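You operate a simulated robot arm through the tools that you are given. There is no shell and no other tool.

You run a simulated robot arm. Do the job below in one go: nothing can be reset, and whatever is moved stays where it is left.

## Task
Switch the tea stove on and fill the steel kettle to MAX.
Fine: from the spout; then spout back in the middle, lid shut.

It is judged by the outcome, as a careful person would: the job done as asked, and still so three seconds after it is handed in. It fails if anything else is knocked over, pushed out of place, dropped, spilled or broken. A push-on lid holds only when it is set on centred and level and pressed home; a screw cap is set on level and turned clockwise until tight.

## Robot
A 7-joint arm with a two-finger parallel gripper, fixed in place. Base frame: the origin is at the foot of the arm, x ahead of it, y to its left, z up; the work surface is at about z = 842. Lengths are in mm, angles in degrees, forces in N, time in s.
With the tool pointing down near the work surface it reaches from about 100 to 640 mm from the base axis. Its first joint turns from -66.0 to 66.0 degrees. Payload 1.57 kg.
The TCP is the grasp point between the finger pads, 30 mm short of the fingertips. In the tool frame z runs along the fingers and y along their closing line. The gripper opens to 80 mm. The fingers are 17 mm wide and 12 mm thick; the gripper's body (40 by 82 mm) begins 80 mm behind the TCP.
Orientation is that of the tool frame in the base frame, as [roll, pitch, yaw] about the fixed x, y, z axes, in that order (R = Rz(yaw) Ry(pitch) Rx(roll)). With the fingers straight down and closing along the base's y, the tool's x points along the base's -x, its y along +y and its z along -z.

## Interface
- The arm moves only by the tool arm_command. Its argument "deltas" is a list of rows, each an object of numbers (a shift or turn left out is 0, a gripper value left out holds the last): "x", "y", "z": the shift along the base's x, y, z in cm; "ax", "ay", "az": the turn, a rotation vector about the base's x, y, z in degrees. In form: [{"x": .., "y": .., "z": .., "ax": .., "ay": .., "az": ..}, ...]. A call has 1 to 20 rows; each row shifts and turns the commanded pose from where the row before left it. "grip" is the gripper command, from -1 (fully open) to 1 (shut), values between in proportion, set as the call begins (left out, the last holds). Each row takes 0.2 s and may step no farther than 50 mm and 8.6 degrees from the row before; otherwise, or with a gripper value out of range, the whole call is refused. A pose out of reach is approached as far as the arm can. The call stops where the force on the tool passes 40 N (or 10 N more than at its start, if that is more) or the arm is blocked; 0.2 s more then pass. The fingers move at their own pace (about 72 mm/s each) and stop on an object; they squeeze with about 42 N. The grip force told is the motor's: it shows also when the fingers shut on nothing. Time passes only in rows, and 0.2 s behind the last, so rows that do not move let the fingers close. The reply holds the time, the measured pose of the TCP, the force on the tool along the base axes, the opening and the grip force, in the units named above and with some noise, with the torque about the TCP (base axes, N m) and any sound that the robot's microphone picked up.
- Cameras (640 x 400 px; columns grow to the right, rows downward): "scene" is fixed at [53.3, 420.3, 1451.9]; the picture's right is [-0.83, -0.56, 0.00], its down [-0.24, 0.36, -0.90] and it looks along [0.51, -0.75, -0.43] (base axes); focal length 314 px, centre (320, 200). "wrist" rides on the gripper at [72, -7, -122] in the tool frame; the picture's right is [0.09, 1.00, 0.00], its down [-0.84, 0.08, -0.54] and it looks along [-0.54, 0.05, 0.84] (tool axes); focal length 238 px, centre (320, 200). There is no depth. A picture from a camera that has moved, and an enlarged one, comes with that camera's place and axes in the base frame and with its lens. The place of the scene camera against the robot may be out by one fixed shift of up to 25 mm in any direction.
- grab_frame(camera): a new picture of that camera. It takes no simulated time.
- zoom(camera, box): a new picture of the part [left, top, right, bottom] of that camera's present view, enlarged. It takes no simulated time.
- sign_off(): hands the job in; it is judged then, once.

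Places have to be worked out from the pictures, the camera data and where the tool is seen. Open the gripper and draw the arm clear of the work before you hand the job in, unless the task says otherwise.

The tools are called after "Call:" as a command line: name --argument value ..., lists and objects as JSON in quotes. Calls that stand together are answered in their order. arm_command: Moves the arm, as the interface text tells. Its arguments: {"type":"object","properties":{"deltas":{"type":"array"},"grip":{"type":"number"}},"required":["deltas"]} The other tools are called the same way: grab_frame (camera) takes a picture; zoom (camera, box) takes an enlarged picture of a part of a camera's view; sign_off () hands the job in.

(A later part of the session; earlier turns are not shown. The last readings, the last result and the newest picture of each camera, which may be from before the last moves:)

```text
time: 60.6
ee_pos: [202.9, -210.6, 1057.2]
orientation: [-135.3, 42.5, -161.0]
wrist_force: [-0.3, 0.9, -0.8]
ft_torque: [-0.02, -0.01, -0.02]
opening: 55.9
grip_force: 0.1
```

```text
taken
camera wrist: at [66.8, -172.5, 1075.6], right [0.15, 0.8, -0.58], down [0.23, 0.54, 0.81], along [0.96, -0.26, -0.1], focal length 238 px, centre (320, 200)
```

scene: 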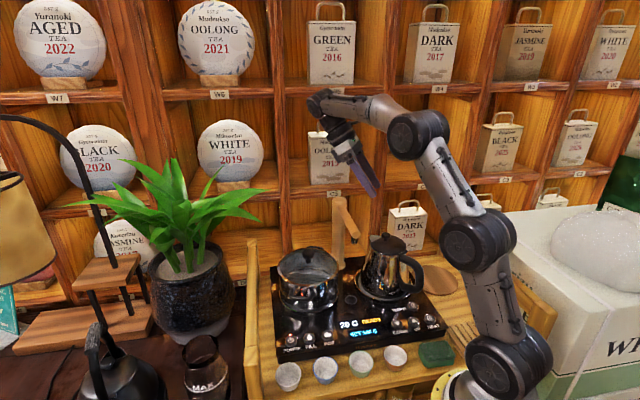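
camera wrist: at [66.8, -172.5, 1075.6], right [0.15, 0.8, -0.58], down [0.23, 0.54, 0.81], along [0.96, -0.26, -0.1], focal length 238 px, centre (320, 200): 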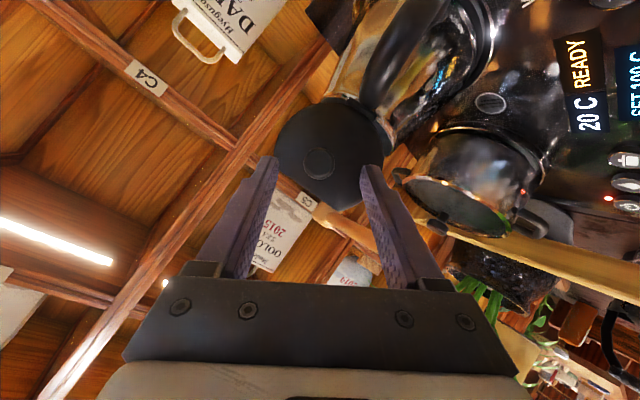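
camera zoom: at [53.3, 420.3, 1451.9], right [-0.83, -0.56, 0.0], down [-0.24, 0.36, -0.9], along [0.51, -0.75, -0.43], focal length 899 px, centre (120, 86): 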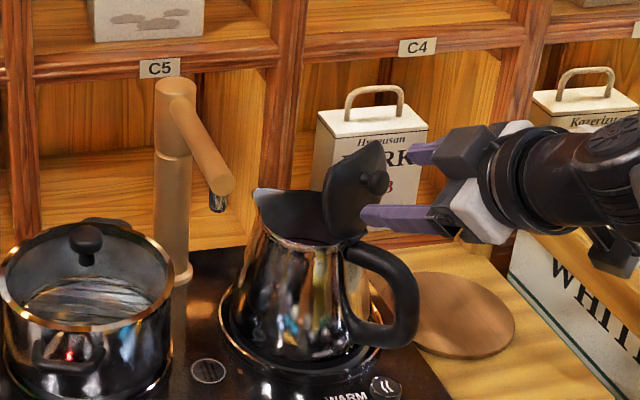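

The fingers are clear and the lid stands open. I'll raise the arm and turn it back to vertical, ready for the tap.

Call:
arm_command --deltas '[{"x": -0.3, "y": 0.5, "z": 1.0}, {"y": 0.5, "z": 3.5}, {"z": 4.5}, {"z": 4.0}, {"ax": 2.1, "ay": 7.2}, {"ax": 2.1, "ay": 7.2}, {"ax": 2.1, "ay": 7.2}, {"ax": 2.1, "ay": 7.2}, {"ax": 2.1, "ay": 7.2}, {"ax": 2.1, "ay": 7.2}, {"ax": 2.1, "ay": 7.2}, {"ax": 2.1, "ay": 7.2}, {"ax": 8.0, "ay": -2.3}, {"ax": 8.0, "ay": -2.3}, {}]'

Call:
grab_frame --camera "wrist"

Call:
grab_frame --camera "scene"

```text
time: 63.8
ee_pos: [197.9, -200.8, 1188.4]
orientation: [179.0, -3.1, -168.8]
wrist_force: [0.5, 0.4, -0.5]
ft_torque: [-0.02, 0.01, -0.01]
opening: 55.9
grip_force: 0.0
```

```text
taken
camera wrist: at [136.2, -223.3, 1312.8], right [-0.28, 0.96, 0.02], down [0.84, 0.24, 0.5], along [0.47, 0.16, -0.87], focal length 238 px, centre (320, 200)
```

wrist: 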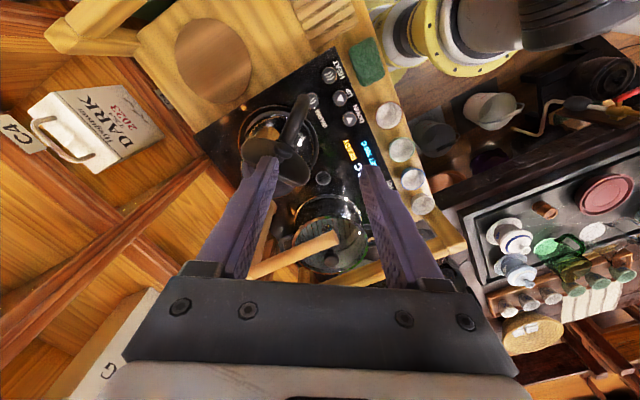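

```text
taken
```

scene: 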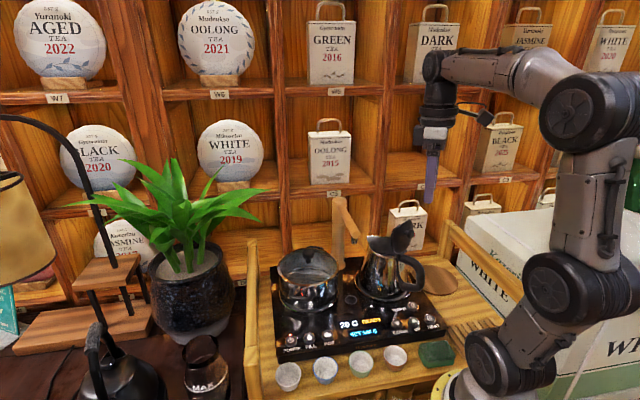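

Lid open, arm clear. Now I'll line the fingers up across the tap arm (yaw 135°) and hover above its middle.

Call:
arm_command --deltas '[{"x": 2.35, "y": 0.41, "ax": -0.4, "ay": -3.2}, {"x": 2.35, "y": 0.41, "az": -8.03}, {"x": 2.35, "y": 0.41, "az": -8.03}, {"x": 2.35, "y": 0.41, "az": -8.03}, {"x": 2.35, "y": 0.41, "az": -8.03}, {"x": 2.35, "y": 0.41, "az": -8.03}, {"x": 2.31, "y": 0.41, "az": -8.03}, {"az": -8.03}, {}]'

Call:
grab_frame --camera "wrist"

Call:
zoom --camera "wrist" --box '[220, 60, 420, 210]'

```text
time: 65.8
ee_pos: [363.7, -172.5, 1188.1]
orientation: [-179.9, -0.1, 134.9]
wrist_force: [0.0, 0.0, -0.3]
ft_torque: [-0.01, 0.01, -0.03]
opening: 55.9
grip_force: 0.1
```

```text
taken
camera wrist: at [308.5, -127.2, 1309.5], right [0.64, 0.77, 0.0], down [0.65, -0.54, 0.54], along [0.41, -0.35, -0.84], focal length 238 px, centre (320, 200)
```

wrist: 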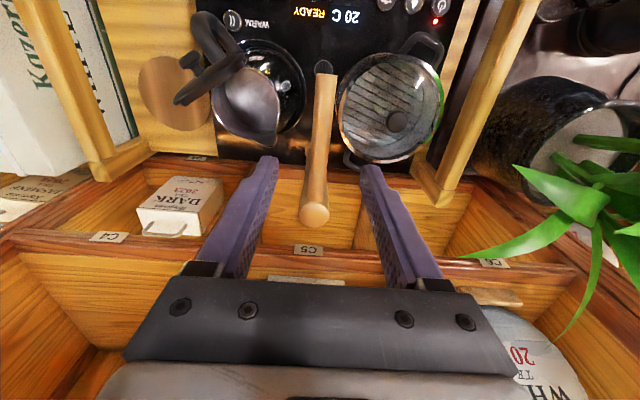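

```text
2.67 times, centred on (320, 135) of wrist
camera zoom: at [308.5, -127.2, 1309.5], right [0.64, 0.77, 0.0], down [0.65, -0.54, 0.54], along [0.41, -0.35, -0.84], focal length 636 px, centre (320, 373)
```

zoom: 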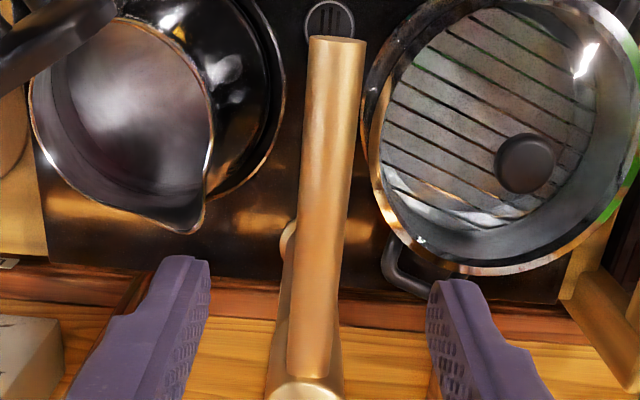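

The tap arm axis runs from (440.6,-248) to (327,-137), right between the fingers. I'll descend and grip it about 108 mm from its column.

Call:
arm_command --deltas '[{"z": -4.5}, {"z": -4.5}, {"z": -2.5}, {"z": -2.0}, {}]'

Call:
zoom --camera "wrist" --box '[220, 60, 420, 210]'

Call:
zoom --camera "scene" --box '[310, 170, 430, 290]'

```text
time: 67.0
ee_pos: [363.4, -172.5, 1053.8]
orientation: [180.0, -0.1, 134.9]
wrist_force: [0.2, -0.3, -0.4]
ft_torque: [-0.01, -0.04, -0.01]
opening: 56.0
grip_force: 0.0
```

```text
2.67 times, centred on (320, 135) of wrist
camera zoom: at [308.1, -127.4, 1174.9], right [0.64, 0.77, 0.0], down [0.65, -0.54, 0.54], along [0.41, -0.35, -0.84], focal length 636 px, centre (320, 373)
```

zoom: 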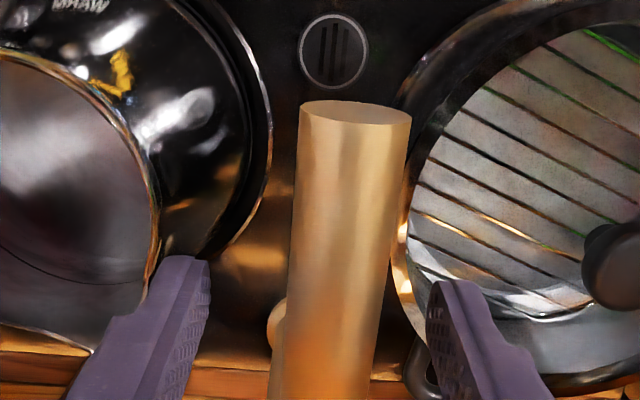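

```text
3.33 times, centred on (370, 230) of scene
camera zoom: at [53.3, 420.3, 1451.9], right [-0.83, -0.56, 0.0], down [-0.24, 0.36, -0.9], along [0.51, -0.75, -0.43], focal length 1048 px, centre (153, 100)
```

zoom: 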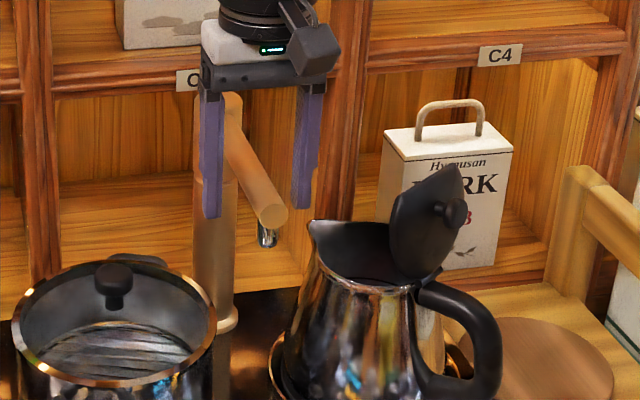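

The fingers straddle the tap arm. Closing on it now.

Call:
arm_command --deltas '[{}, {}, {}, {}]' --grip 0.9

Call:
zoom --camera "scene" --box '[310, 170, 430, 290]'

```text
time: 68.0
ee_pos: [364.8, -171.6, 1053.4]
orientation: [-179.9, -0.2, 135.0]
wrist_force: [3.4, 3.3, -1.4]
ft_torque: [0.05, -0.03, 0.51]
opening: 20.8
grip_force: 33.9
```

```text
3.33 times, centred on (370, 230) of scene
camera zoom: at [53.4, 420.4, 1451.9], right [-0.83, -0.56, 0.0], down [-0.24, 0.36, -0.9], along [0.51, -0.75, -0.43], focal length 1048 px, centre (153, 100)
```

zoom: 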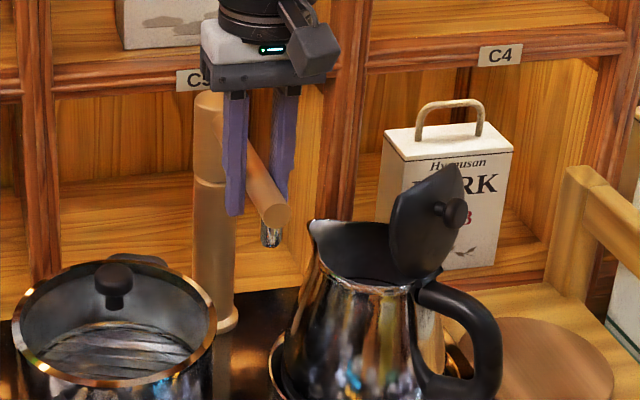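

Holding the tap arm. I'll begin swinging it toward the kettle about its column, 10° first.

Call:
arm_command --deltas '[{"x": -0.6, "y": -0.66, "az": 5}, {"x": -0.57, "y": -0.75, "az": 5}, {}]'

Call:
zoom --camera "scene" --box '[310, 170, 430, 290]'

```text
time: 68.8
ee_pos: [353.2, -184.9, 1053.6]
orientation: [-179.9, 0.1, 145.0]
wrist_force: [4.1, -1.6, -1.7]
ft_torque: [0.22, 0.33, 0.1]
opening: 20.9
grip_force: 34.4
```

```text
3.33 times, centred on (370, 230) of scene
camera zoom: at [53.5, 420.2, 1451.9], right [-0.83, -0.56, 0.0], down [-0.24, 0.36, -0.9], along [0.51, -0.75, -0.43], focal length 1048 px, centre (153, 100)
```

zoom: 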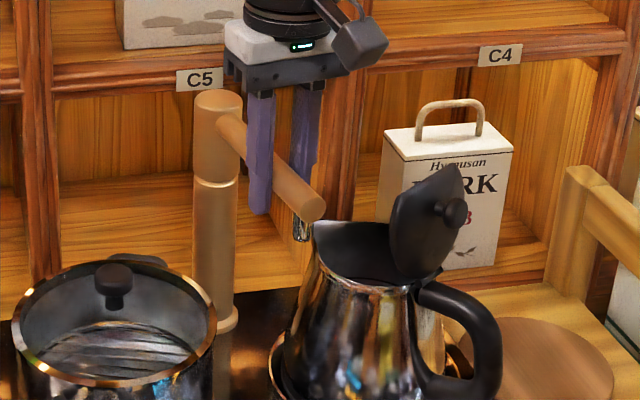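

It swings freely. Continuing another 20°.

Call:
arm_command --deltas '[{"x": -0.48, "y": -0.8, "az": 5}, {"x": -0.42, "y": -0.83, "az": 5}, {"x": -0.34, "y": -0.86, "az": 5}, {"x": -0.26, "y": -0.9, "az": 5}, {}]'

Call:
zoom --camera "scene" --box '[310, 170, 430, 290]'

Call:
grab_frame --camera "wrist"

```text
time: 70.0
ee_pos: [335.7, -220.6, 1054.4]
orientation: [-179.8, -0.1, 165.0]
wrist_force: [-12.6, 4.6, 14.1]
ft_torque: [0.15, 0.5, 0.12]
opening: 20.6
grip_force: 34.3
```

```text
3.33 times, centred on (370, 230) of scene
camera zoom: at [52.8, 420.6, 1451.9], right [-0.83, -0.56, 0.0], down [-0.24, 0.36, -0.9], along [0.51, -0.75, -0.43], focal length 1048 px, centre (153, 100)
```

zoom: 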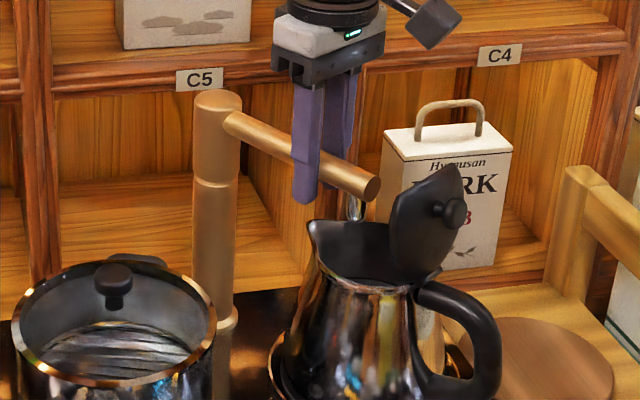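

```text
taken
camera wrist: at [265.1, -209.9, 1175.0], right [0.17, 0.99, 0.0], down [0.83, -0.14, 0.54], along [0.53, -0.09, -0.84], focal length 238 px, centre (320, 200)
```

wrist: 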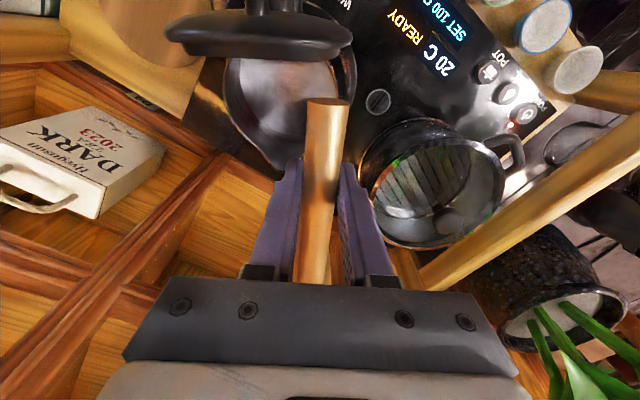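

The radial force is building (12 N), so I'll relieve it by shifting slightly outward and up before continuing.

Call:
arm_command --deltas '[{"x": -0.2, "y": 0.07, "z": 0.2}, {}]'

```text
time: 70.6
ee_pos: [338.3, -221.2, 1054.1]
orientation: [-179.8, 0.0, 164.9]
wrist_force: [7.4, -2.8, -7.9]
ft_torque: [-0.1, -0.23, -0.12]
opening: 20.8
grip_force: 34.4
```

Call:
arm_command --deltas '[{"x": -0.1, "y": -0.9, "z": -0.08, "az": 5}, {"x": -0.1, "y": -0.6, "az": 3}, {}]'

Call:
zoom --camera "scene" --box '[310, 170, 430, 290]'

Call:
zoom --camera "wrist" --box '[200, 0, 420, 180]'

```text
time: 71.4
ee_pos: [332.5, -234.0, 1052.4]
orientation: [-179.9, 0.0, 173.0]
wrist_force: [12.1, -3.1, -14.3]
ft_torque: [-0.03, -0.55, -0.23]
opening: 20.8
grip_force: 33.8
```

```text
3.33 times, centred on (370, 230) of scene
camera zoom: at [53.8, 420.1, 1452.0], right [-0.83, -0.56, 0.0], down [-0.24, 0.36, -0.9], along [0.51, -0.75, -0.43], focal length 1048 px, centre (153, 100)
```

zoom: 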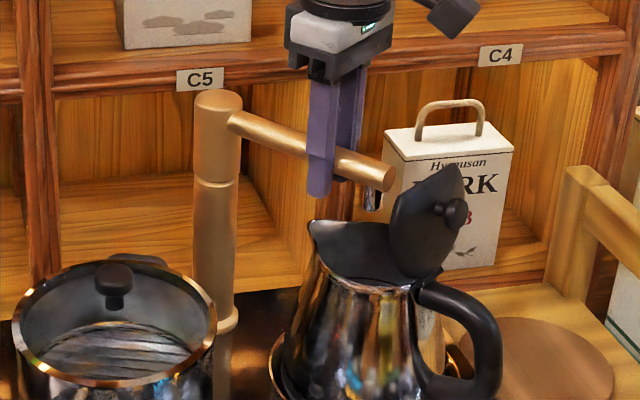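

```text
2.22 times, centred on (310, 90) of wrist
camera zoom: at [261.2, -233.7, 1175.0], right [0.03, 1.0, 0.0], down [0.84, -0.02, 0.54], along [0.54, -0.02, -0.84], focal length 530 px, centre (342, 444)
```

zoom: 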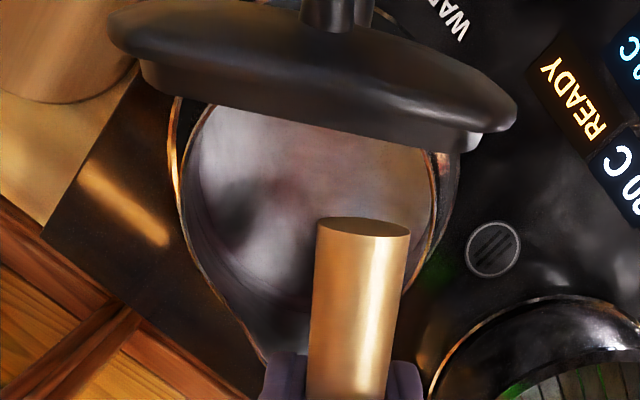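

Relieving the load and bringing the nozzle the last 5° over the middle of the opening, at about (285,-246).

Call:
arm_command --deltas '[{"x": 0.1, "z": -0.12}, {"x": -0.03, "y": -0.5, "az": 2.7}, {"x": -0.02, "y": -0.5, "az": 2.7}, {}]'

Call:
zoom --camera "scene" --box '[310, 170, 430, 290]'

Call:
zoom --camera "wrist" --box '[200, 0, 420, 180]'

```text
time: 72.4
ee_pos: [333.3, -245.3, 1053.0]
orientation: [-179.8, 0.0, 178.4]
wrist_force: [-4.3, -2.2, 11.7]
ft_torque: [0.02, 0.87, -0.2]
opening: 20.5
grip_force: 34.1
```

```text
3.33 times, centred on (370, 230) of scene
camera zoom: at [53.1, 420.4, 1451.9], right [-0.83, -0.56, 0.0], down [-0.24, 0.36, -0.9], along [0.51, -0.75, -0.43], focal length 1048 px, centre (153, 100)
```

zoom: 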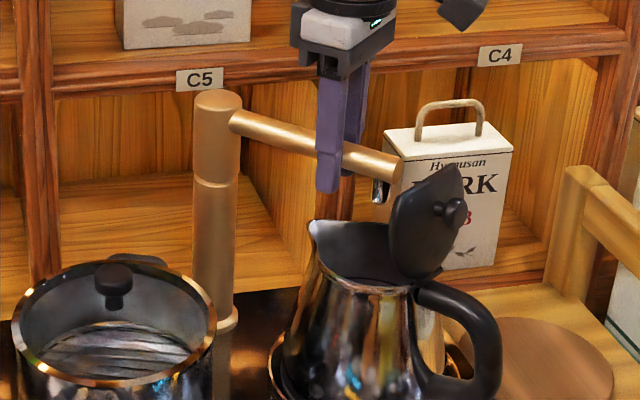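

```text
2.22 times, centred on (310, 90) of wrist
camera zoom: at [260.3, -250.6, 1175.0], right [-0.06, 1.0, 0.0], down [0.84, 0.06, 0.54], along [0.54, 0.03, -0.84], focal length 530 px, centre (342, 444)
```

zoom: 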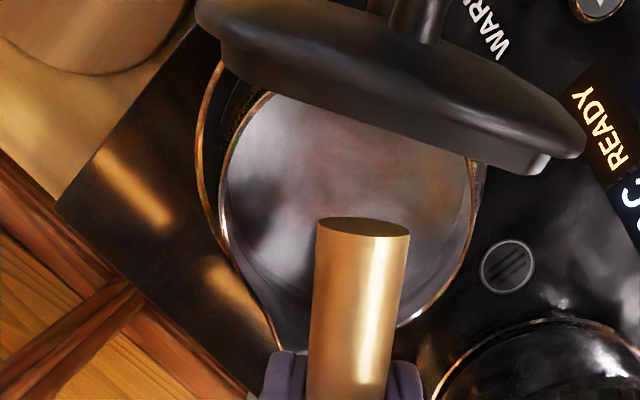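

The nozzle is now over the middle of the kettle opening. I release the tap and rise straight up.

Call:
arm_command --deltas '[{}, {}, {"z": 3.5}, {"z": 4.0}, {"z": 4.0}, {}]' --grip -0.2

Call:
grab_frame --camera "wrist"

Call:
zoom --camera "scene" --box '[330, 190, 430, 310]'

Call:
zoom --camera "scene" --box '[365, 235, 405, 265]'

```text
time: 73.8
ee_pos: [331.1, -245.3, 1168.0]
orientation: [-179.8, -0.1, 178.4]
wrist_force: [0.1, -1.1, 0.1]
ft_torque: [0.0, 0.0, 0.0]
opening: 48.0
grip_force: 0.0
```

```text
taken
camera wrist: at [259.7, -250.9, 1288.4], right [-0.06, 1.0, 0.0], down [0.84, 0.05, 0.54], along [0.54, 0.03, -0.84], focal length 238 px, centre (320, 200)
```

wrist: 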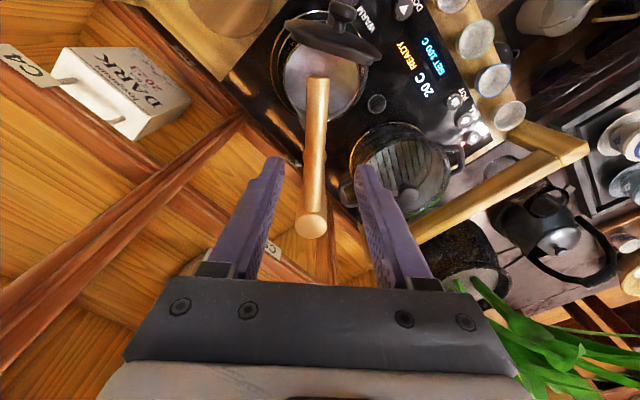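

```text
3.33 times, centred on (380, 250) of scene
camera zoom: at [53.3, 420.3, 1451.9], right [-0.83, -0.56, 0.0], down [-0.24, 0.36, -0.9], along [0.51, -0.75, -0.43], focal length 1048 px, centre (120, 33)
```

zoom: 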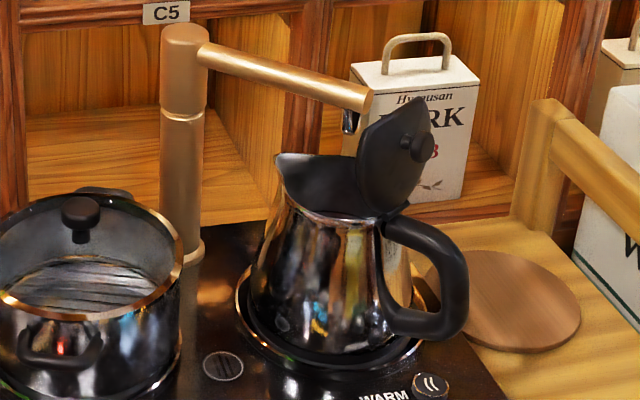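

```text
13.33 times, centred on (385, 250) of scene
camera zoom: at [53.3, 420.3, 1451.9], right [-0.83, -0.56, 0.0], down [-0.24, 0.36, -0.9], along [0.51, -0.75, -0.43], focal length 4194 px, centre (-547, -467)
```

zoom: 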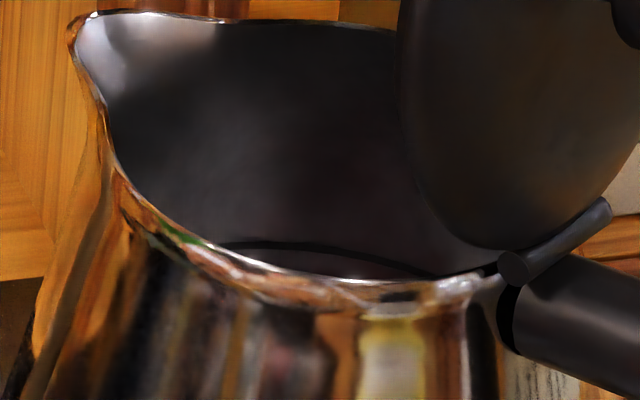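

Call:
zoom --camera "wrist" --box '[270, 20, 370, 130]'

Call:
zoom --camera "scene" --box '[365, 270, 405, 290]'

```text
3.64 times, centred on (320, 75) of wrist
camera zoom: at [259.7, -250.9, 1288.4], right [-0.06, 1.0, 0.0], down [0.84, 0.05, 0.54], along [0.54, 0.03, -0.84], focal length 867 px, centre (320, 654)
```

zoom: 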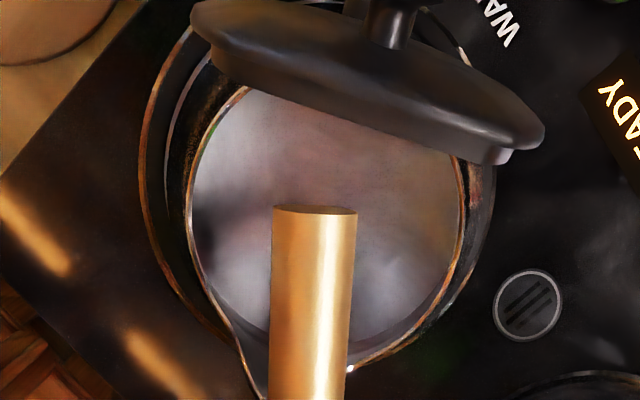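

```text
16.00 times, centred on (385, 280) of scene
camera zoom: at [53.3, 420.3, 1451.9], right [-0.83, -0.56, 0.0], down [-0.24, 0.36, -0.9], along [0.51, -0.75, -0.43], focal length 5032 px, centre (-720, -1080)
```

zoom: 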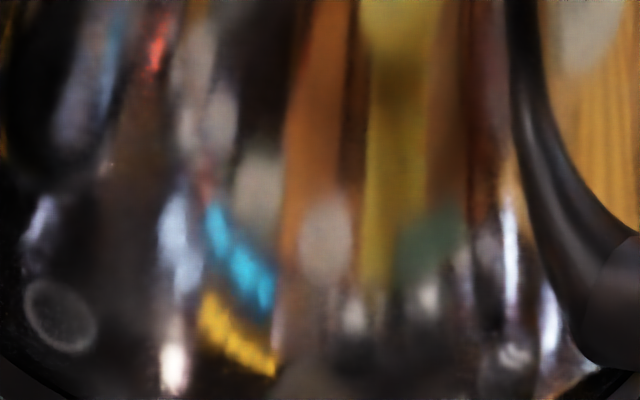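

Through the scene camera there's a dark ring line on the kettle's far inner wall, some 40 mm below the rim, possibly the MAX mark. I'll move the wrist camera to look into the kettle from the side and confirm.

Call:
arm_command --deltas '[{"x": 0.5, "y": 2.1, "az": -7.1}, {"x": 0.5, "y": 2.1, "az": -7.1}, {"x": 0.5, "y": 2.1, "az": -7.1}, {"x": 0.4, "y": 2.2, "az": -7.1}, {"z": -4.0}, {"z": -3.8}, {}]'

Call:
grab_frame --camera "wrist"

Call:
zoom --camera "wrist" --box '[140, 50, 270, 170]'

```text
time: 75.4
ee_pos: [350.0, -159.3, 1090.1]
orientation: [180.0, -0.1, 149.9]
wrist_force: [-0.2, 0.6, 0.1]
ft_torque: [0.04, 0.0, 0.03]
opening: 48.2
grip_force: 0.1
```

```text
taken
camera wrist: at [284.2, -130.6, 1211.5], right [0.42, 0.91, 0.0], down [0.76, -0.35, 0.54], along [0.49, -0.23, -0.84], focal length 238 px, centre (320, 200)
```

wrist: 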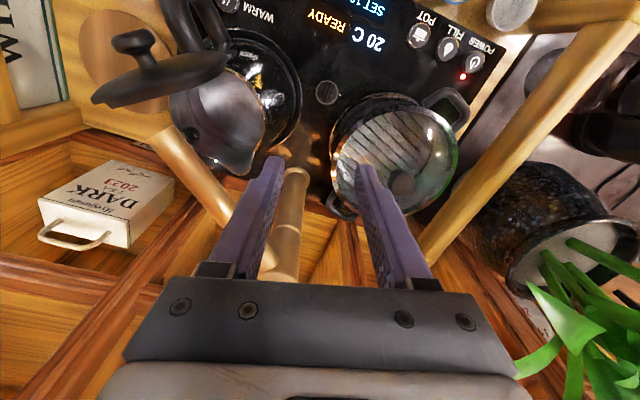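

```text
3.33 times, centred on (205, 110) of wrist
camera zoom: at [284.2, -130.6, 1211.5], right [0.42, 0.91, 0.0], down [0.76, -0.35, 0.54], along [0.49, -0.23, -0.84], focal length 794 px, centre (703, 500)
```

zoom: 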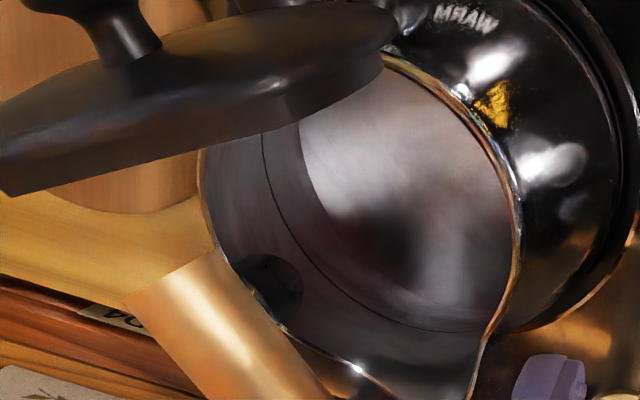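

The wrist view shows one clear ring line around the inner wall, which I take as the MAX mark, and the kettle is empty. Now I go over to FILL with the gripper shut.

Call:
arm_command --deltas '[{"x": 0.08, "y": 4.4, "az": 7.5}, {"x": 0.08, "y": 4.4, "az": 7.5}, {"x": 0.08, "y": 4.4, "az": 7.5}, {"x": 0.08, "y": 4.36, "az": 7.5}, {"z": -4.5}, {"z": -4.5}, {"z": -4.5}, {"z": -4.5}, {"z": -1.5}, {}]' --grip 1

Call:
grab_frame --camera "scene"

Call:
zoom --camera "wrist" --box '[240, 100, 400, 220]'

Call:
zoom --camera "scene" --box '[370, 230, 410, 265]'

```text
time: 77.6
ee_pos: [354.9, 16.0, 893.3]
orientation: [-179.8, -0.1, 180.0]
wrist_force: [-0.2, 0.1, 0.0]
ft_torque: [-0.02, 0.0, -0.02]
opening: 0.1
grip_force: 20.9
```

```text
taken
```

scene: 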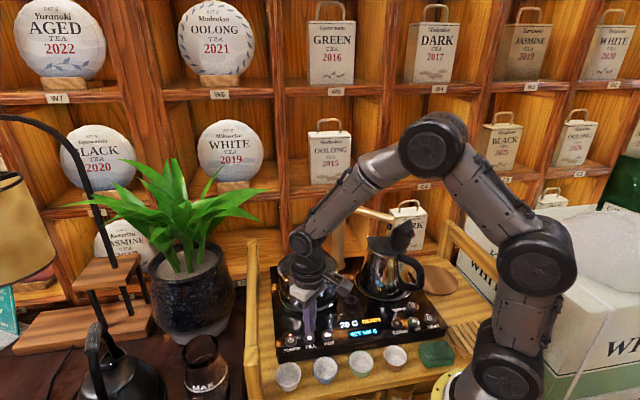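

```text
3.33 times, centred on (320, 160) of wrist
camera zoom: at [283.3, 8.3, 1014.6], right [-0.09, 1.0, 0.0], down [0.84, 0.08, 0.54], along [0.54, 0.05, -0.84], focal length 794 px, centre (320, 333)
```

zoom: 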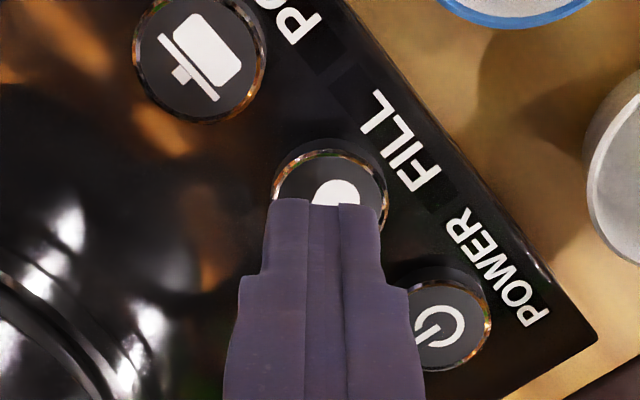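

```text
11.43 times, centred on (390, 248) of scene
camera zoom: at [53.3, 420.3, 1451.9], right [-0.83, -0.56, 0.0], down [-0.24, 0.36, -0.9], along [0.51, -0.75, -0.43], focal length 3595 px, centre (-480, -343)
```

zoom: 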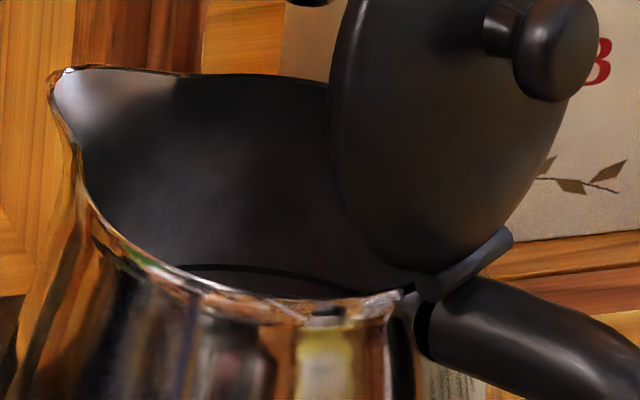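

The finger is right over FILL and the scene camera sees the kettle interior unobstructed. Pressing FILL now until the click.

Call:
arm_command --deltas '[{"x": -0.1, "z": -1.2}, {"z": -0.25}, {"z": -0.2}, {"z": -0.2}]'

Call:
zoom --camera "scene" --box '[330, 190, 430, 310]'

Call:
zoom --camera "scene" --box '[280, 290, 440, 370]'

```text
time: 78.6
ee_pos: [354.7, 17.3, 875.4]
orientation: [-179.9, 0.1, -180.0]
wrist_force: [0.1, -1.6, 4.8]
ft_torque: [-0.02, -0.02, 0.01]
opening: 0.3
grip_force: 21.1
heard: click
```

```text
3.33 times, centred on (380, 250) of scene
camera zoom: at [53.3, 420.3, 1451.9], right [-0.83, -0.56, 0.0], down [-0.24, 0.36, -0.9], along [0.51, -0.75, -0.43], focal length 1048 px, centre (120, 33)
```

zoom: 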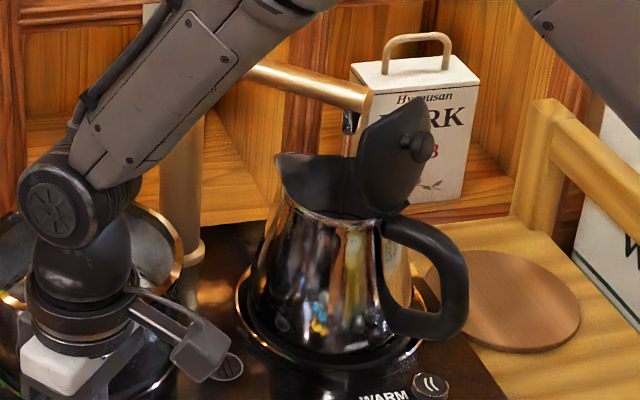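

```text
4.00 times, centred on (360, 330) of scene
camera zoom: at [53.3, 420.3, 1451.9], right [-0.83, -0.56, 0.0], down [-0.24, 0.36, -0.9], along [0.51, -0.75, -0.43], focal length 1258 px, centre (160, -320)
```

zoom: 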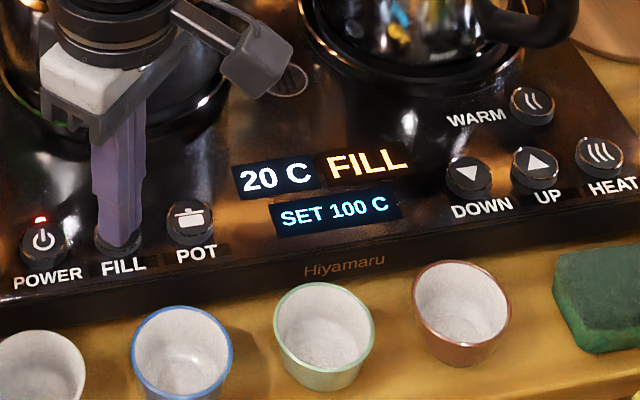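

Water is flowing into the kettle and the display shows FILL. I'll lift a few millimetres off the button and watch the level in short steps.

Call:
arm_command --deltas '[{"z": 0.7}]'

Call:
zoom --camera "scene" --box '[370, 230, 410, 265]'

Call:
zoom --camera "scene" --box '[280, 290, 440, 370]'

```text
time: 79.0
ee_pos: [353.5, 18.1, 882.0]
orientation: [-179.9, -0.2, 179.9]
wrist_force: [0.6, -0.7, 0.8]
ft_torque: [0.0, -0.01, 0.02]
opening: 0.0
grip_force: 21.5
```

```text
11.43 times, centred on (390, 248) of scene
camera zoom: at [53.3, 420.3, 1451.9], right [-0.83, -0.56, 0.0], down [-0.24, 0.36, -0.9], along [0.51, -0.75, -0.43], focal length 3595 px, centre (-480, -343)
```

zoom: 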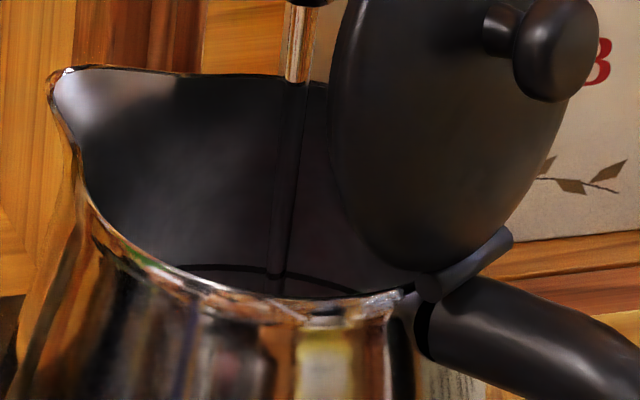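

```text
4.00 times, centred on (360, 330) of scene
camera zoom: at [53.3, 420.3, 1451.9], right [-0.83, -0.56, 0.0], down [-0.24, 0.36, -0.9], along [0.51, -0.75, -0.43], focal length 1258 px, centre (160, -320)
```

zoom: 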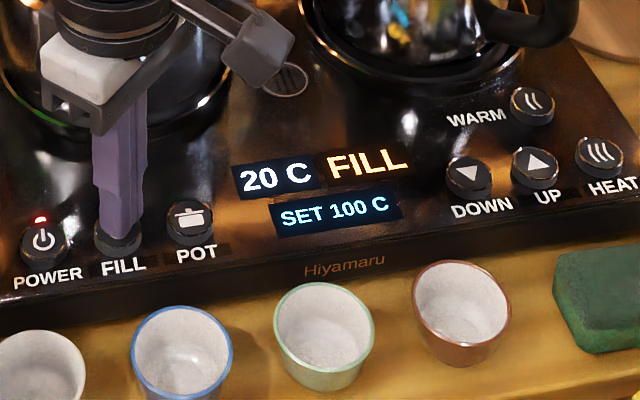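

The fill keeps running with the button released, and the stream lands inside. Waiting in short steps and watching the level against the ring line.

Call:
arm_command --deltas '[{}, {}]'

Call:
zoom --camera "scene" --box '[370, 230, 410, 265]'

```text
time: 79.6
ee_pos: [355.1, 17.0, 884.0]
orientation: [-179.9, -0.1, -180.0]
wrist_force: [0.4, 0.6, 0.1]
ft_torque: [-0.01, -0.02, 0.01]
opening: 0.0
grip_force: 20.9
```

```text
11.43 times, centred on (390, 248) of scene
camera zoom: at [53.3, 420.3, 1451.9], right [-0.83, -0.56, 0.0], down [-0.24, 0.36, -0.9], along [0.51, -0.75, -0.43], focal length 3595 px, centre (-480, -343)
```

zoom: 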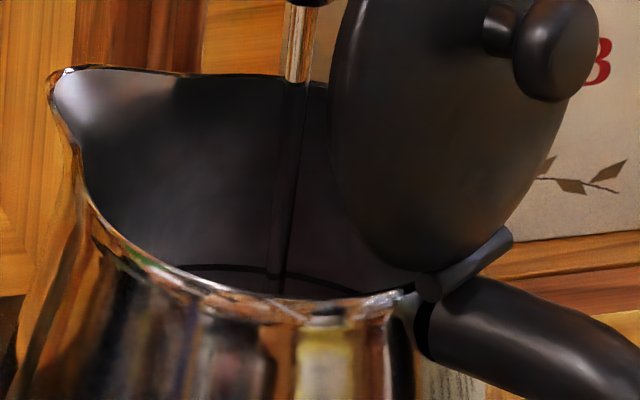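

Call:
arm_command --deltas '[{"z": -0.3}, {}, {}]'

Call:
zoom --camera "scene" --box '[370, 240, 410, 265]'

```text
time: 80.4
ee_pos: [353.8, 16.9, 879.1]
orientation: [-180.0, -0.1, -180.0]
wrist_force: [-0.5, -0.1, 0.2]
ft_torque: [-0.02, 0.03, 0.0]
opening: 0.1
grip_force: 21.1
```

```text
16.00 times, centred on (390, 252) of scene
camera zoom: at [53.3, 420.3, 1451.9], right [-0.83, -0.56, 0.0], down [-0.24, 0.36, -0.9], along [0.51, -0.75, -0.43], focal length 5032 px, centre (-800, -640)
```

zoom: 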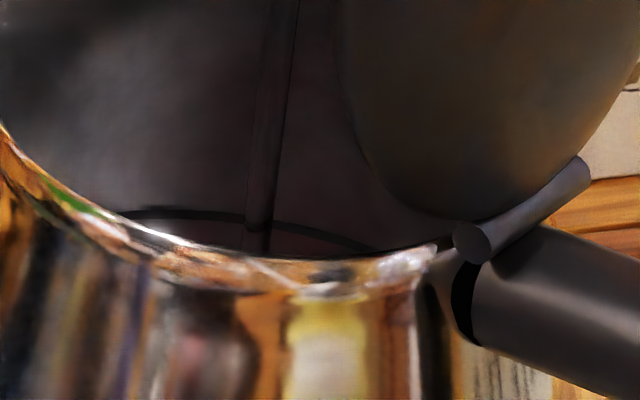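

Hovering about 2 mm over the trigger, no water visible yet below the line. Continuing to watch.

Call:
arm_command --deltas '[{}, {}, {}]'

Call:
zoom --camera "scene" --box '[370, 240, 410, 265]'

```text
time: 81.2
ee_pos: [354.5, 16.9, 880.2]
orientation: [-180.0, -0.2, 179.9]
wrist_force: [-0.7, 0.0, -0.3]
ft_torque: [-0.01, -0.02, 0.0]
opening: 0.0
grip_force: 21.8
```

```text
16.00 times, centred on (390, 252) of scene
camera zoom: at [53.3, 420.3, 1451.9], right [-0.83, -0.56, 0.0], down [-0.24, 0.36, -0.9], along [0.51, -0.75, -0.43], focal length 5032 px, centre (-800, -640)
```

zoom: 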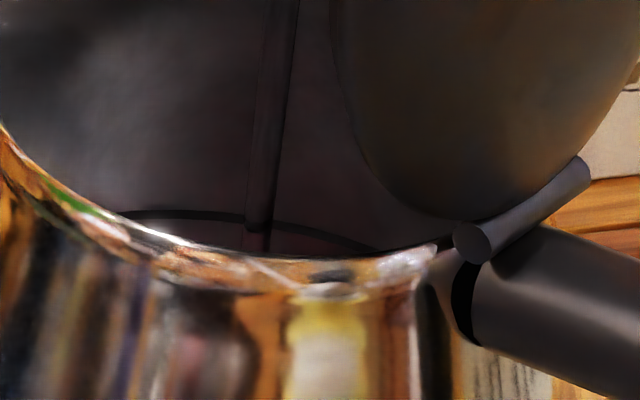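

After 2.8 s nothing is visible yet. To learn the fill rate safely, I'll press FILL again to pause and then look inside.

Call:
arm_command --deltas '[{"z": -0.4}, {"z": -0.15}]'

Call:
zoom --camera "scene" --box '[330, 190, 430, 310]'

Call:
zoom --camera "scene" --box '[280, 290, 440, 370]'

```text
time: 81.8
ee_pos: [354.1, 16.3, 876.0]
orientation: [-179.9, 0.0, 180.0]
wrist_force: [-1.5, 2.6, 7.2]
ft_torque: [0.08, 0.03, 0.0]
opening: 0.0
grip_force: 21.6
heard: click
```

```text
3.33 times, centred on (380, 250) of scene
camera zoom: at [53.2, 420.4, 1451.9], right [-0.83, -0.56, 0.0], down [-0.24, 0.36, -0.9], along [0.51, -0.75, -0.43], focal length 1048 px, centre (120, 33)
```

zoom: 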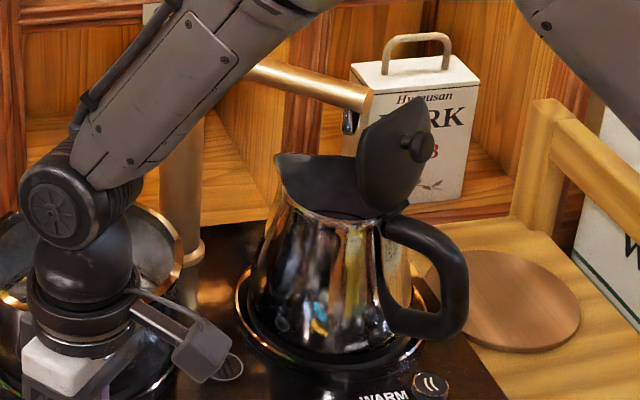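

```text
4.00 times, centred on (360, 330) of scene
camera zoom: at [53.2, 420.4, 1451.9], right [-0.83, -0.56, 0.0], down [-0.24, 0.36, -0.9], along [0.51, -0.75, -0.43], focal length 1258 px, centre (160, -320)
```

zoom: 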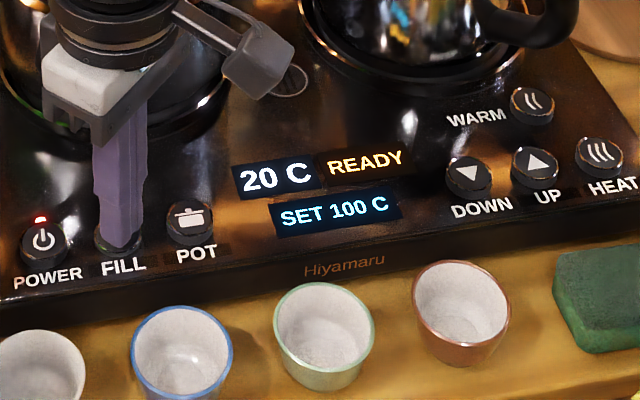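

The fill is paused (READY). I'll go back to the viewing pose to see how much went in.

Call:
arm_command --deltas '[{"z": 4.5}, {"z": 4.5}, {"z": 4.5}, {"z": 4.5}, {"z": 3.4}, {"y": -4.4, "az": -7.5}, {"y": -4.4, "az": -7.5}, {"y": -4.4, "az": -7.5}, {"x": -0.4, "y": -4.4, "az": -7.5}, {}]'

Call:
zoom --camera "wrist" --box '[140, 50, 270, 170]'

```text
time: 84.0
ee_pos: [349.0, -160.8, 1089.4]
orientation: [-179.9, 0.0, 149.9]
wrist_force: [-0.4, 0.0, 0.2]
ft_torque: [0.0, -0.01, -0.01]
opening: 0.1
grip_force: 21.1
```

```text
3.33 times, centred on (205, 110) of wrist
camera zoom: at [283.6, -130.5, 1211.5], right [0.42, 0.91, 0.0], down [0.76, -0.35, 0.54], along [0.49, -0.23, -0.84], focal length 794 px, centre (703, 500)
```

zoom: 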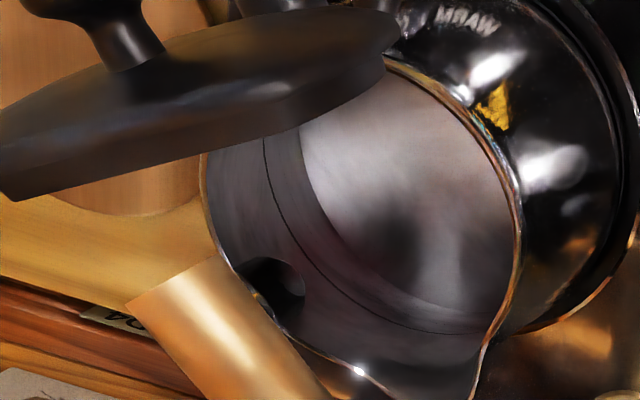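

Call:
zoom --camera "wrist" --box '[195, 70, 250, 165]'

Call:
zoom --camera "scene" --box '[370, 235, 410, 265]'

Call:
grab_frame --camera "wrist"

```text
4.21 times, centred on (222, 118) of wrist
camera zoom: at [283.6, -130.5, 1211.5], right [0.42, 0.91, 0.0], down [0.76, -0.35, 0.54], along [0.49, -0.23, -0.84], focal length 1004 px, centre (730, 547)
```

zoom: 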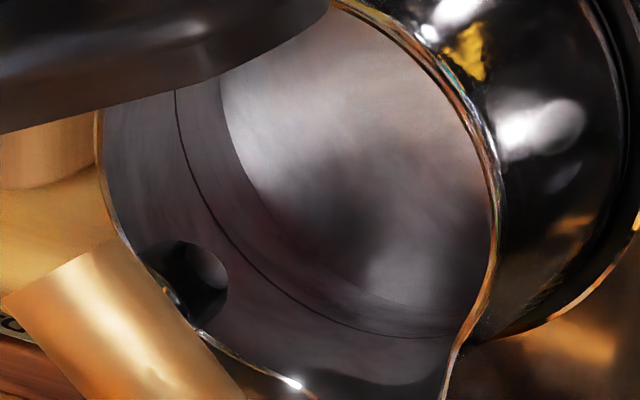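

```text
13.33 times, centred on (390, 250) of scene
camera zoom: at [53.3, 420.3, 1451.9], right [-0.83, -0.56, 0.0], down [-0.24, 0.36, -0.9], along [0.51, -0.75, -0.43], focal length 4194 px, centre (-613, -467)
```

zoom: 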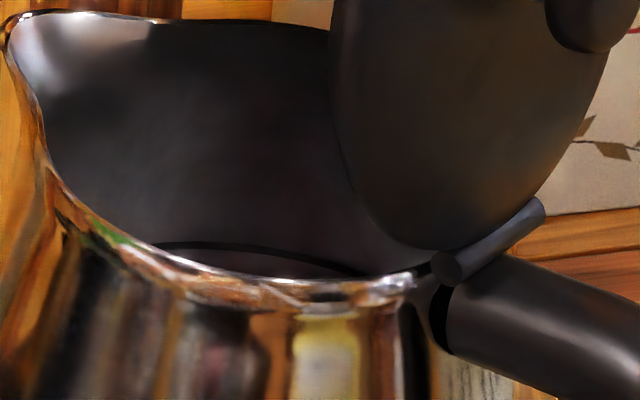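

```text
taken
camera wrist: at [283.6, -130.5, 1211.5], right [0.42, 0.91, 0.0], down [0.76, -0.35, 0.54], along [0.49, -0.23, -0.84], focal length 238 px, centre (320, 200)
```

wrist: 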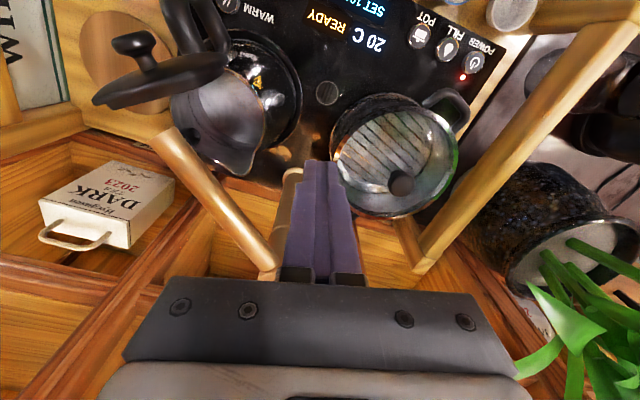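

The level has only risen a little (the pale surface edge moved by a few pixels), so the fill is slow, a few mm/s at most. I'll return to FILL, restart it, and use the strip below the ring line as an early warning.

Call:
arm_command --deltas '[{"x": 0.4, "y": 4.4, "az": 7.5}, {"y": 4.4, "az": 7.5}, {"y": 4.4, "az": 7.5}, {"y": 4.4, "az": 7.5}, {"z": -4.5}, {"z": -4.5}, {"z": -4.5}, {"z": -4.5}, {"z": -1.5}, {}]'

Call:
zoom --camera "wrist" --box '[240, 100, 400, 220]'

```text
time: 86.2
ee_pos: [355.3, 14.7, 893.3]
orientation: [-179.8, -0.1, -180.0]
wrist_force: [0.0, 0.8, 0.0]
ft_torque: [0.02, 0.02, 0.02]
opening: 0.0
grip_force: 21.3
```

```text
3.33 times, centred on (320, 160) of wrist
camera zoom: at [283.0, 7.7, 1014.5], right [-0.09, 1.0, 0.0], down [0.84, 0.08, 0.54], along [0.54, 0.05, -0.84], focal length 794 px, centre (320, 333)
```

zoom: 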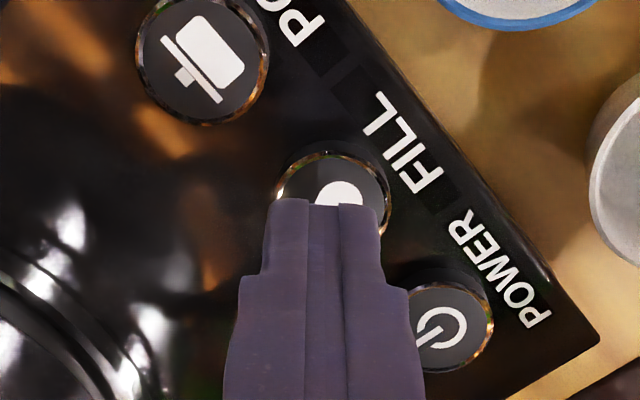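

Aligned on FILL again. Pressing to restart, then releasing to a 2–3 mm hover.

Call:
arm_command --deltas '[{"x": -0.1, "z": -1.2}, {"z": -0.25}, {"z": -0.2}, {"z": -0.2}, {"z": 0.5}]'

Call:
zoom --camera "scene" --box '[370, 235, 410, 265]'

Call:
zoom --camera "scene" --box '[280, 290, 440, 370]'

```text
time: 87.4
ee_pos: [353.3, 17.2, 881.1]
orientation: [-179.8, -0.1, -180.0]
wrist_force: [0.3, 0.1, 0.3]
ft_torque: [0.03, -0.01, -0.01]
opening: 0.3
grip_force: 21.5
heard: click
```

```text
13.33 times, centred on (390, 250) of scene
camera zoom: at [53.3, 420.3, 1451.9], right [-0.83, -0.56, 0.0], down [-0.24, 0.36, -0.9], along [0.51, -0.75, -0.43], focal length 4194 px, centre (-613, -467)
```

zoom: 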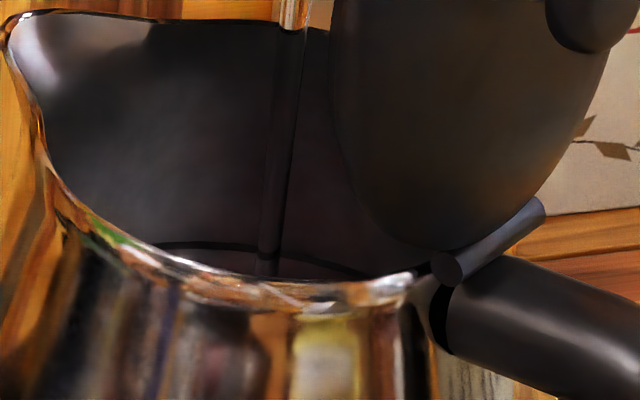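

```text
4.00 times, centred on (360, 330) of scene
camera zoom: at [53.3, 420.3, 1451.9], right [-0.83, -0.56, 0.0], down [-0.24, 0.36, -0.9], along [0.51, -0.75, -0.43], focal length 1258 px, centre (160, -320)
```

zoom: 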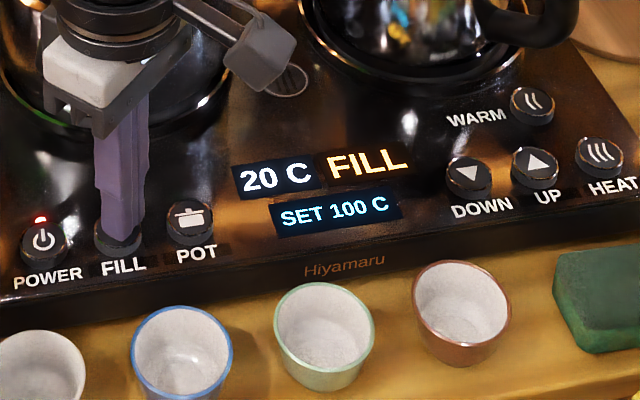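

Filling again. Watching in 1 s steps.

Call:
arm_command --deltas '[{}, {}, {}, {}]'

Call:
zoom --camera "scene" --box '[370, 235, 410, 265]'

Call:
arm_command --deltas '[{}, {}, {}, {}]'

Call:
zoom --camera "scene" --box '[370, 235, 410, 265]'

```text
time: 88.4
ee_pos: [353.7, 16.2, 880.7]
orientation: [-179.8, 0.0, 180.0]
wrist_force: [-0.1, -0.1, 0.2]
ft_torque: [0.02, -0.04, 0.01]
opening: 0.1
grip_force: 21.4
```

```text
13.33 times, centred on (390, 250) of scene
camera zoom: at [53.3, 420.3, 1451.9], right [-0.83, -0.56, 0.0], down [-0.24, 0.36, -0.9], along [0.51, -0.75, -0.43], focal length 4194 px, centre (-613, -467)
```

zoom: 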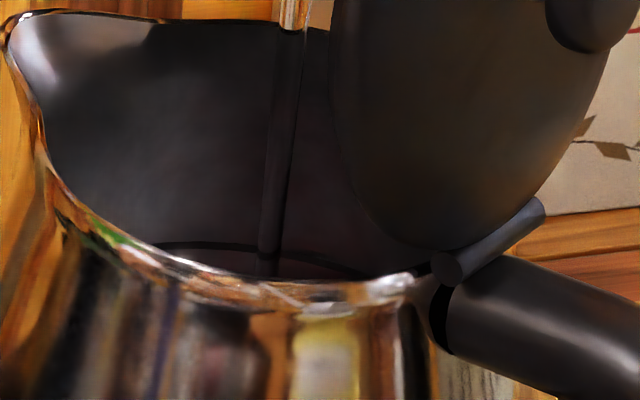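

```text
time: 89.4
ee_pos: [353.7, 16.1, 880.1]
orientation: [-179.9, -0.1, -180.0]
wrist_force: [-0.3, -0.7, 0.6]
ft_torque: [-0.01, -0.02, -0.05]
opening: 0.1
grip_force: 21.6
```

```text
13.33 times, centred on (390, 250) of scene
camera zoom: at [53.3, 420.3, 1451.9], right [-0.83, -0.56, 0.0], down [-0.24, 0.36, -0.9], along [0.51, -0.75, -0.43], focal length 4194 px, centre (-613, -467)
```

zoom: 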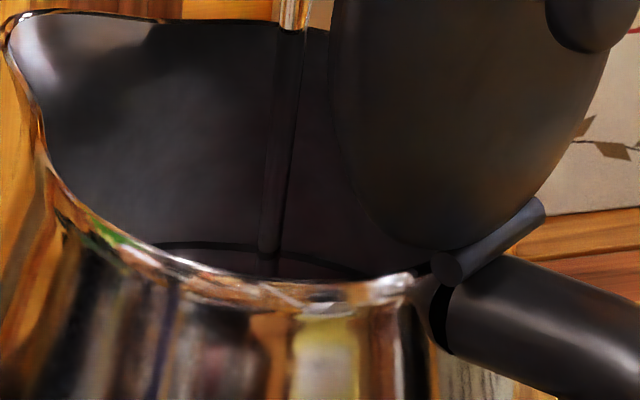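

Call:
arm_command --deltas '[{}, {}, {}, {}]'

Call:
zoom --camera "scene" --box '[370, 240, 410, 265]'

Call:
arm_command --deltas '[{}, {}, {}]'

Call:
zoom --camera "scene" --box '[370, 240, 410, 265]'

```text
time: 90.4
ee_pos: [353.8, 16.4, 880.7]
orientation: [-179.9, -0.1, 180.0]
wrist_force: [-1.2, 0.1, -0.1]
ft_torque: [0.0, 0.0, 0.01]
opening: 0.0
grip_force: 21.6
```

```text
16.00 times, centred on (390, 252) of scene
camera zoom: at [53.3, 420.3, 1451.9], right [-0.83, -0.56, 0.0], down [-0.24, 0.36, -0.9], along [0.51, -0.75, -0.43], focal length 5032 px, centre (-800, -640)
```

zoom: 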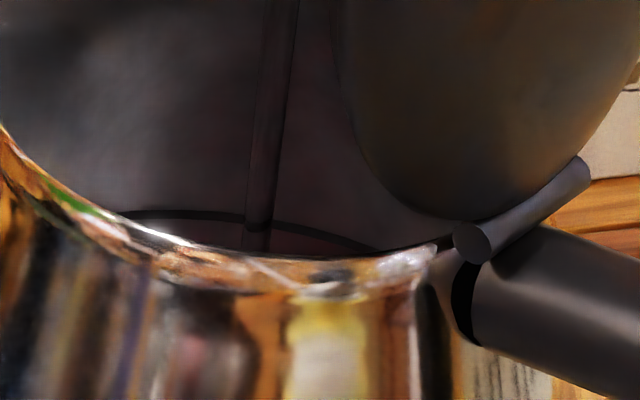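

```text
time: 91.2
ee_pos: [352.4, 18.1, 879.2]
orientation: [-180.0, -0.1, 179.9]
wrist_force: [0.6, 0.1, 1.0]
ft_torque: [0.03, 0.0, -0.01]
opening: 0.0
grip_force: 21.4
```

```text
16.00 times, centred on (390, 252) of scene
camera zoom: at [53.3, 420.3, 1451.9], right [-0.83, -0.56, 0.0], down [-0.24, 0.36, -0.9], along [0.51, -0.75, -0.43], focal length 5032 px, centre (-800, -640)
```

zoom: 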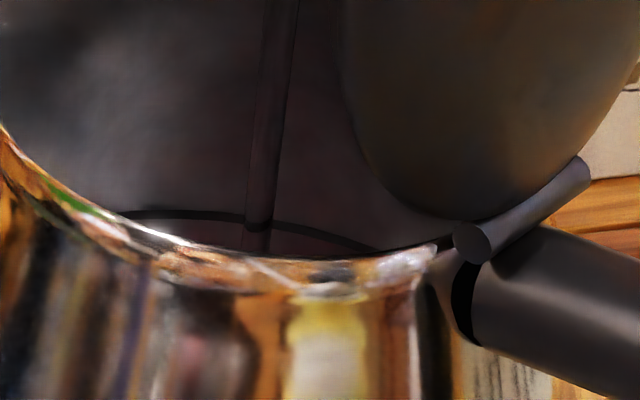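

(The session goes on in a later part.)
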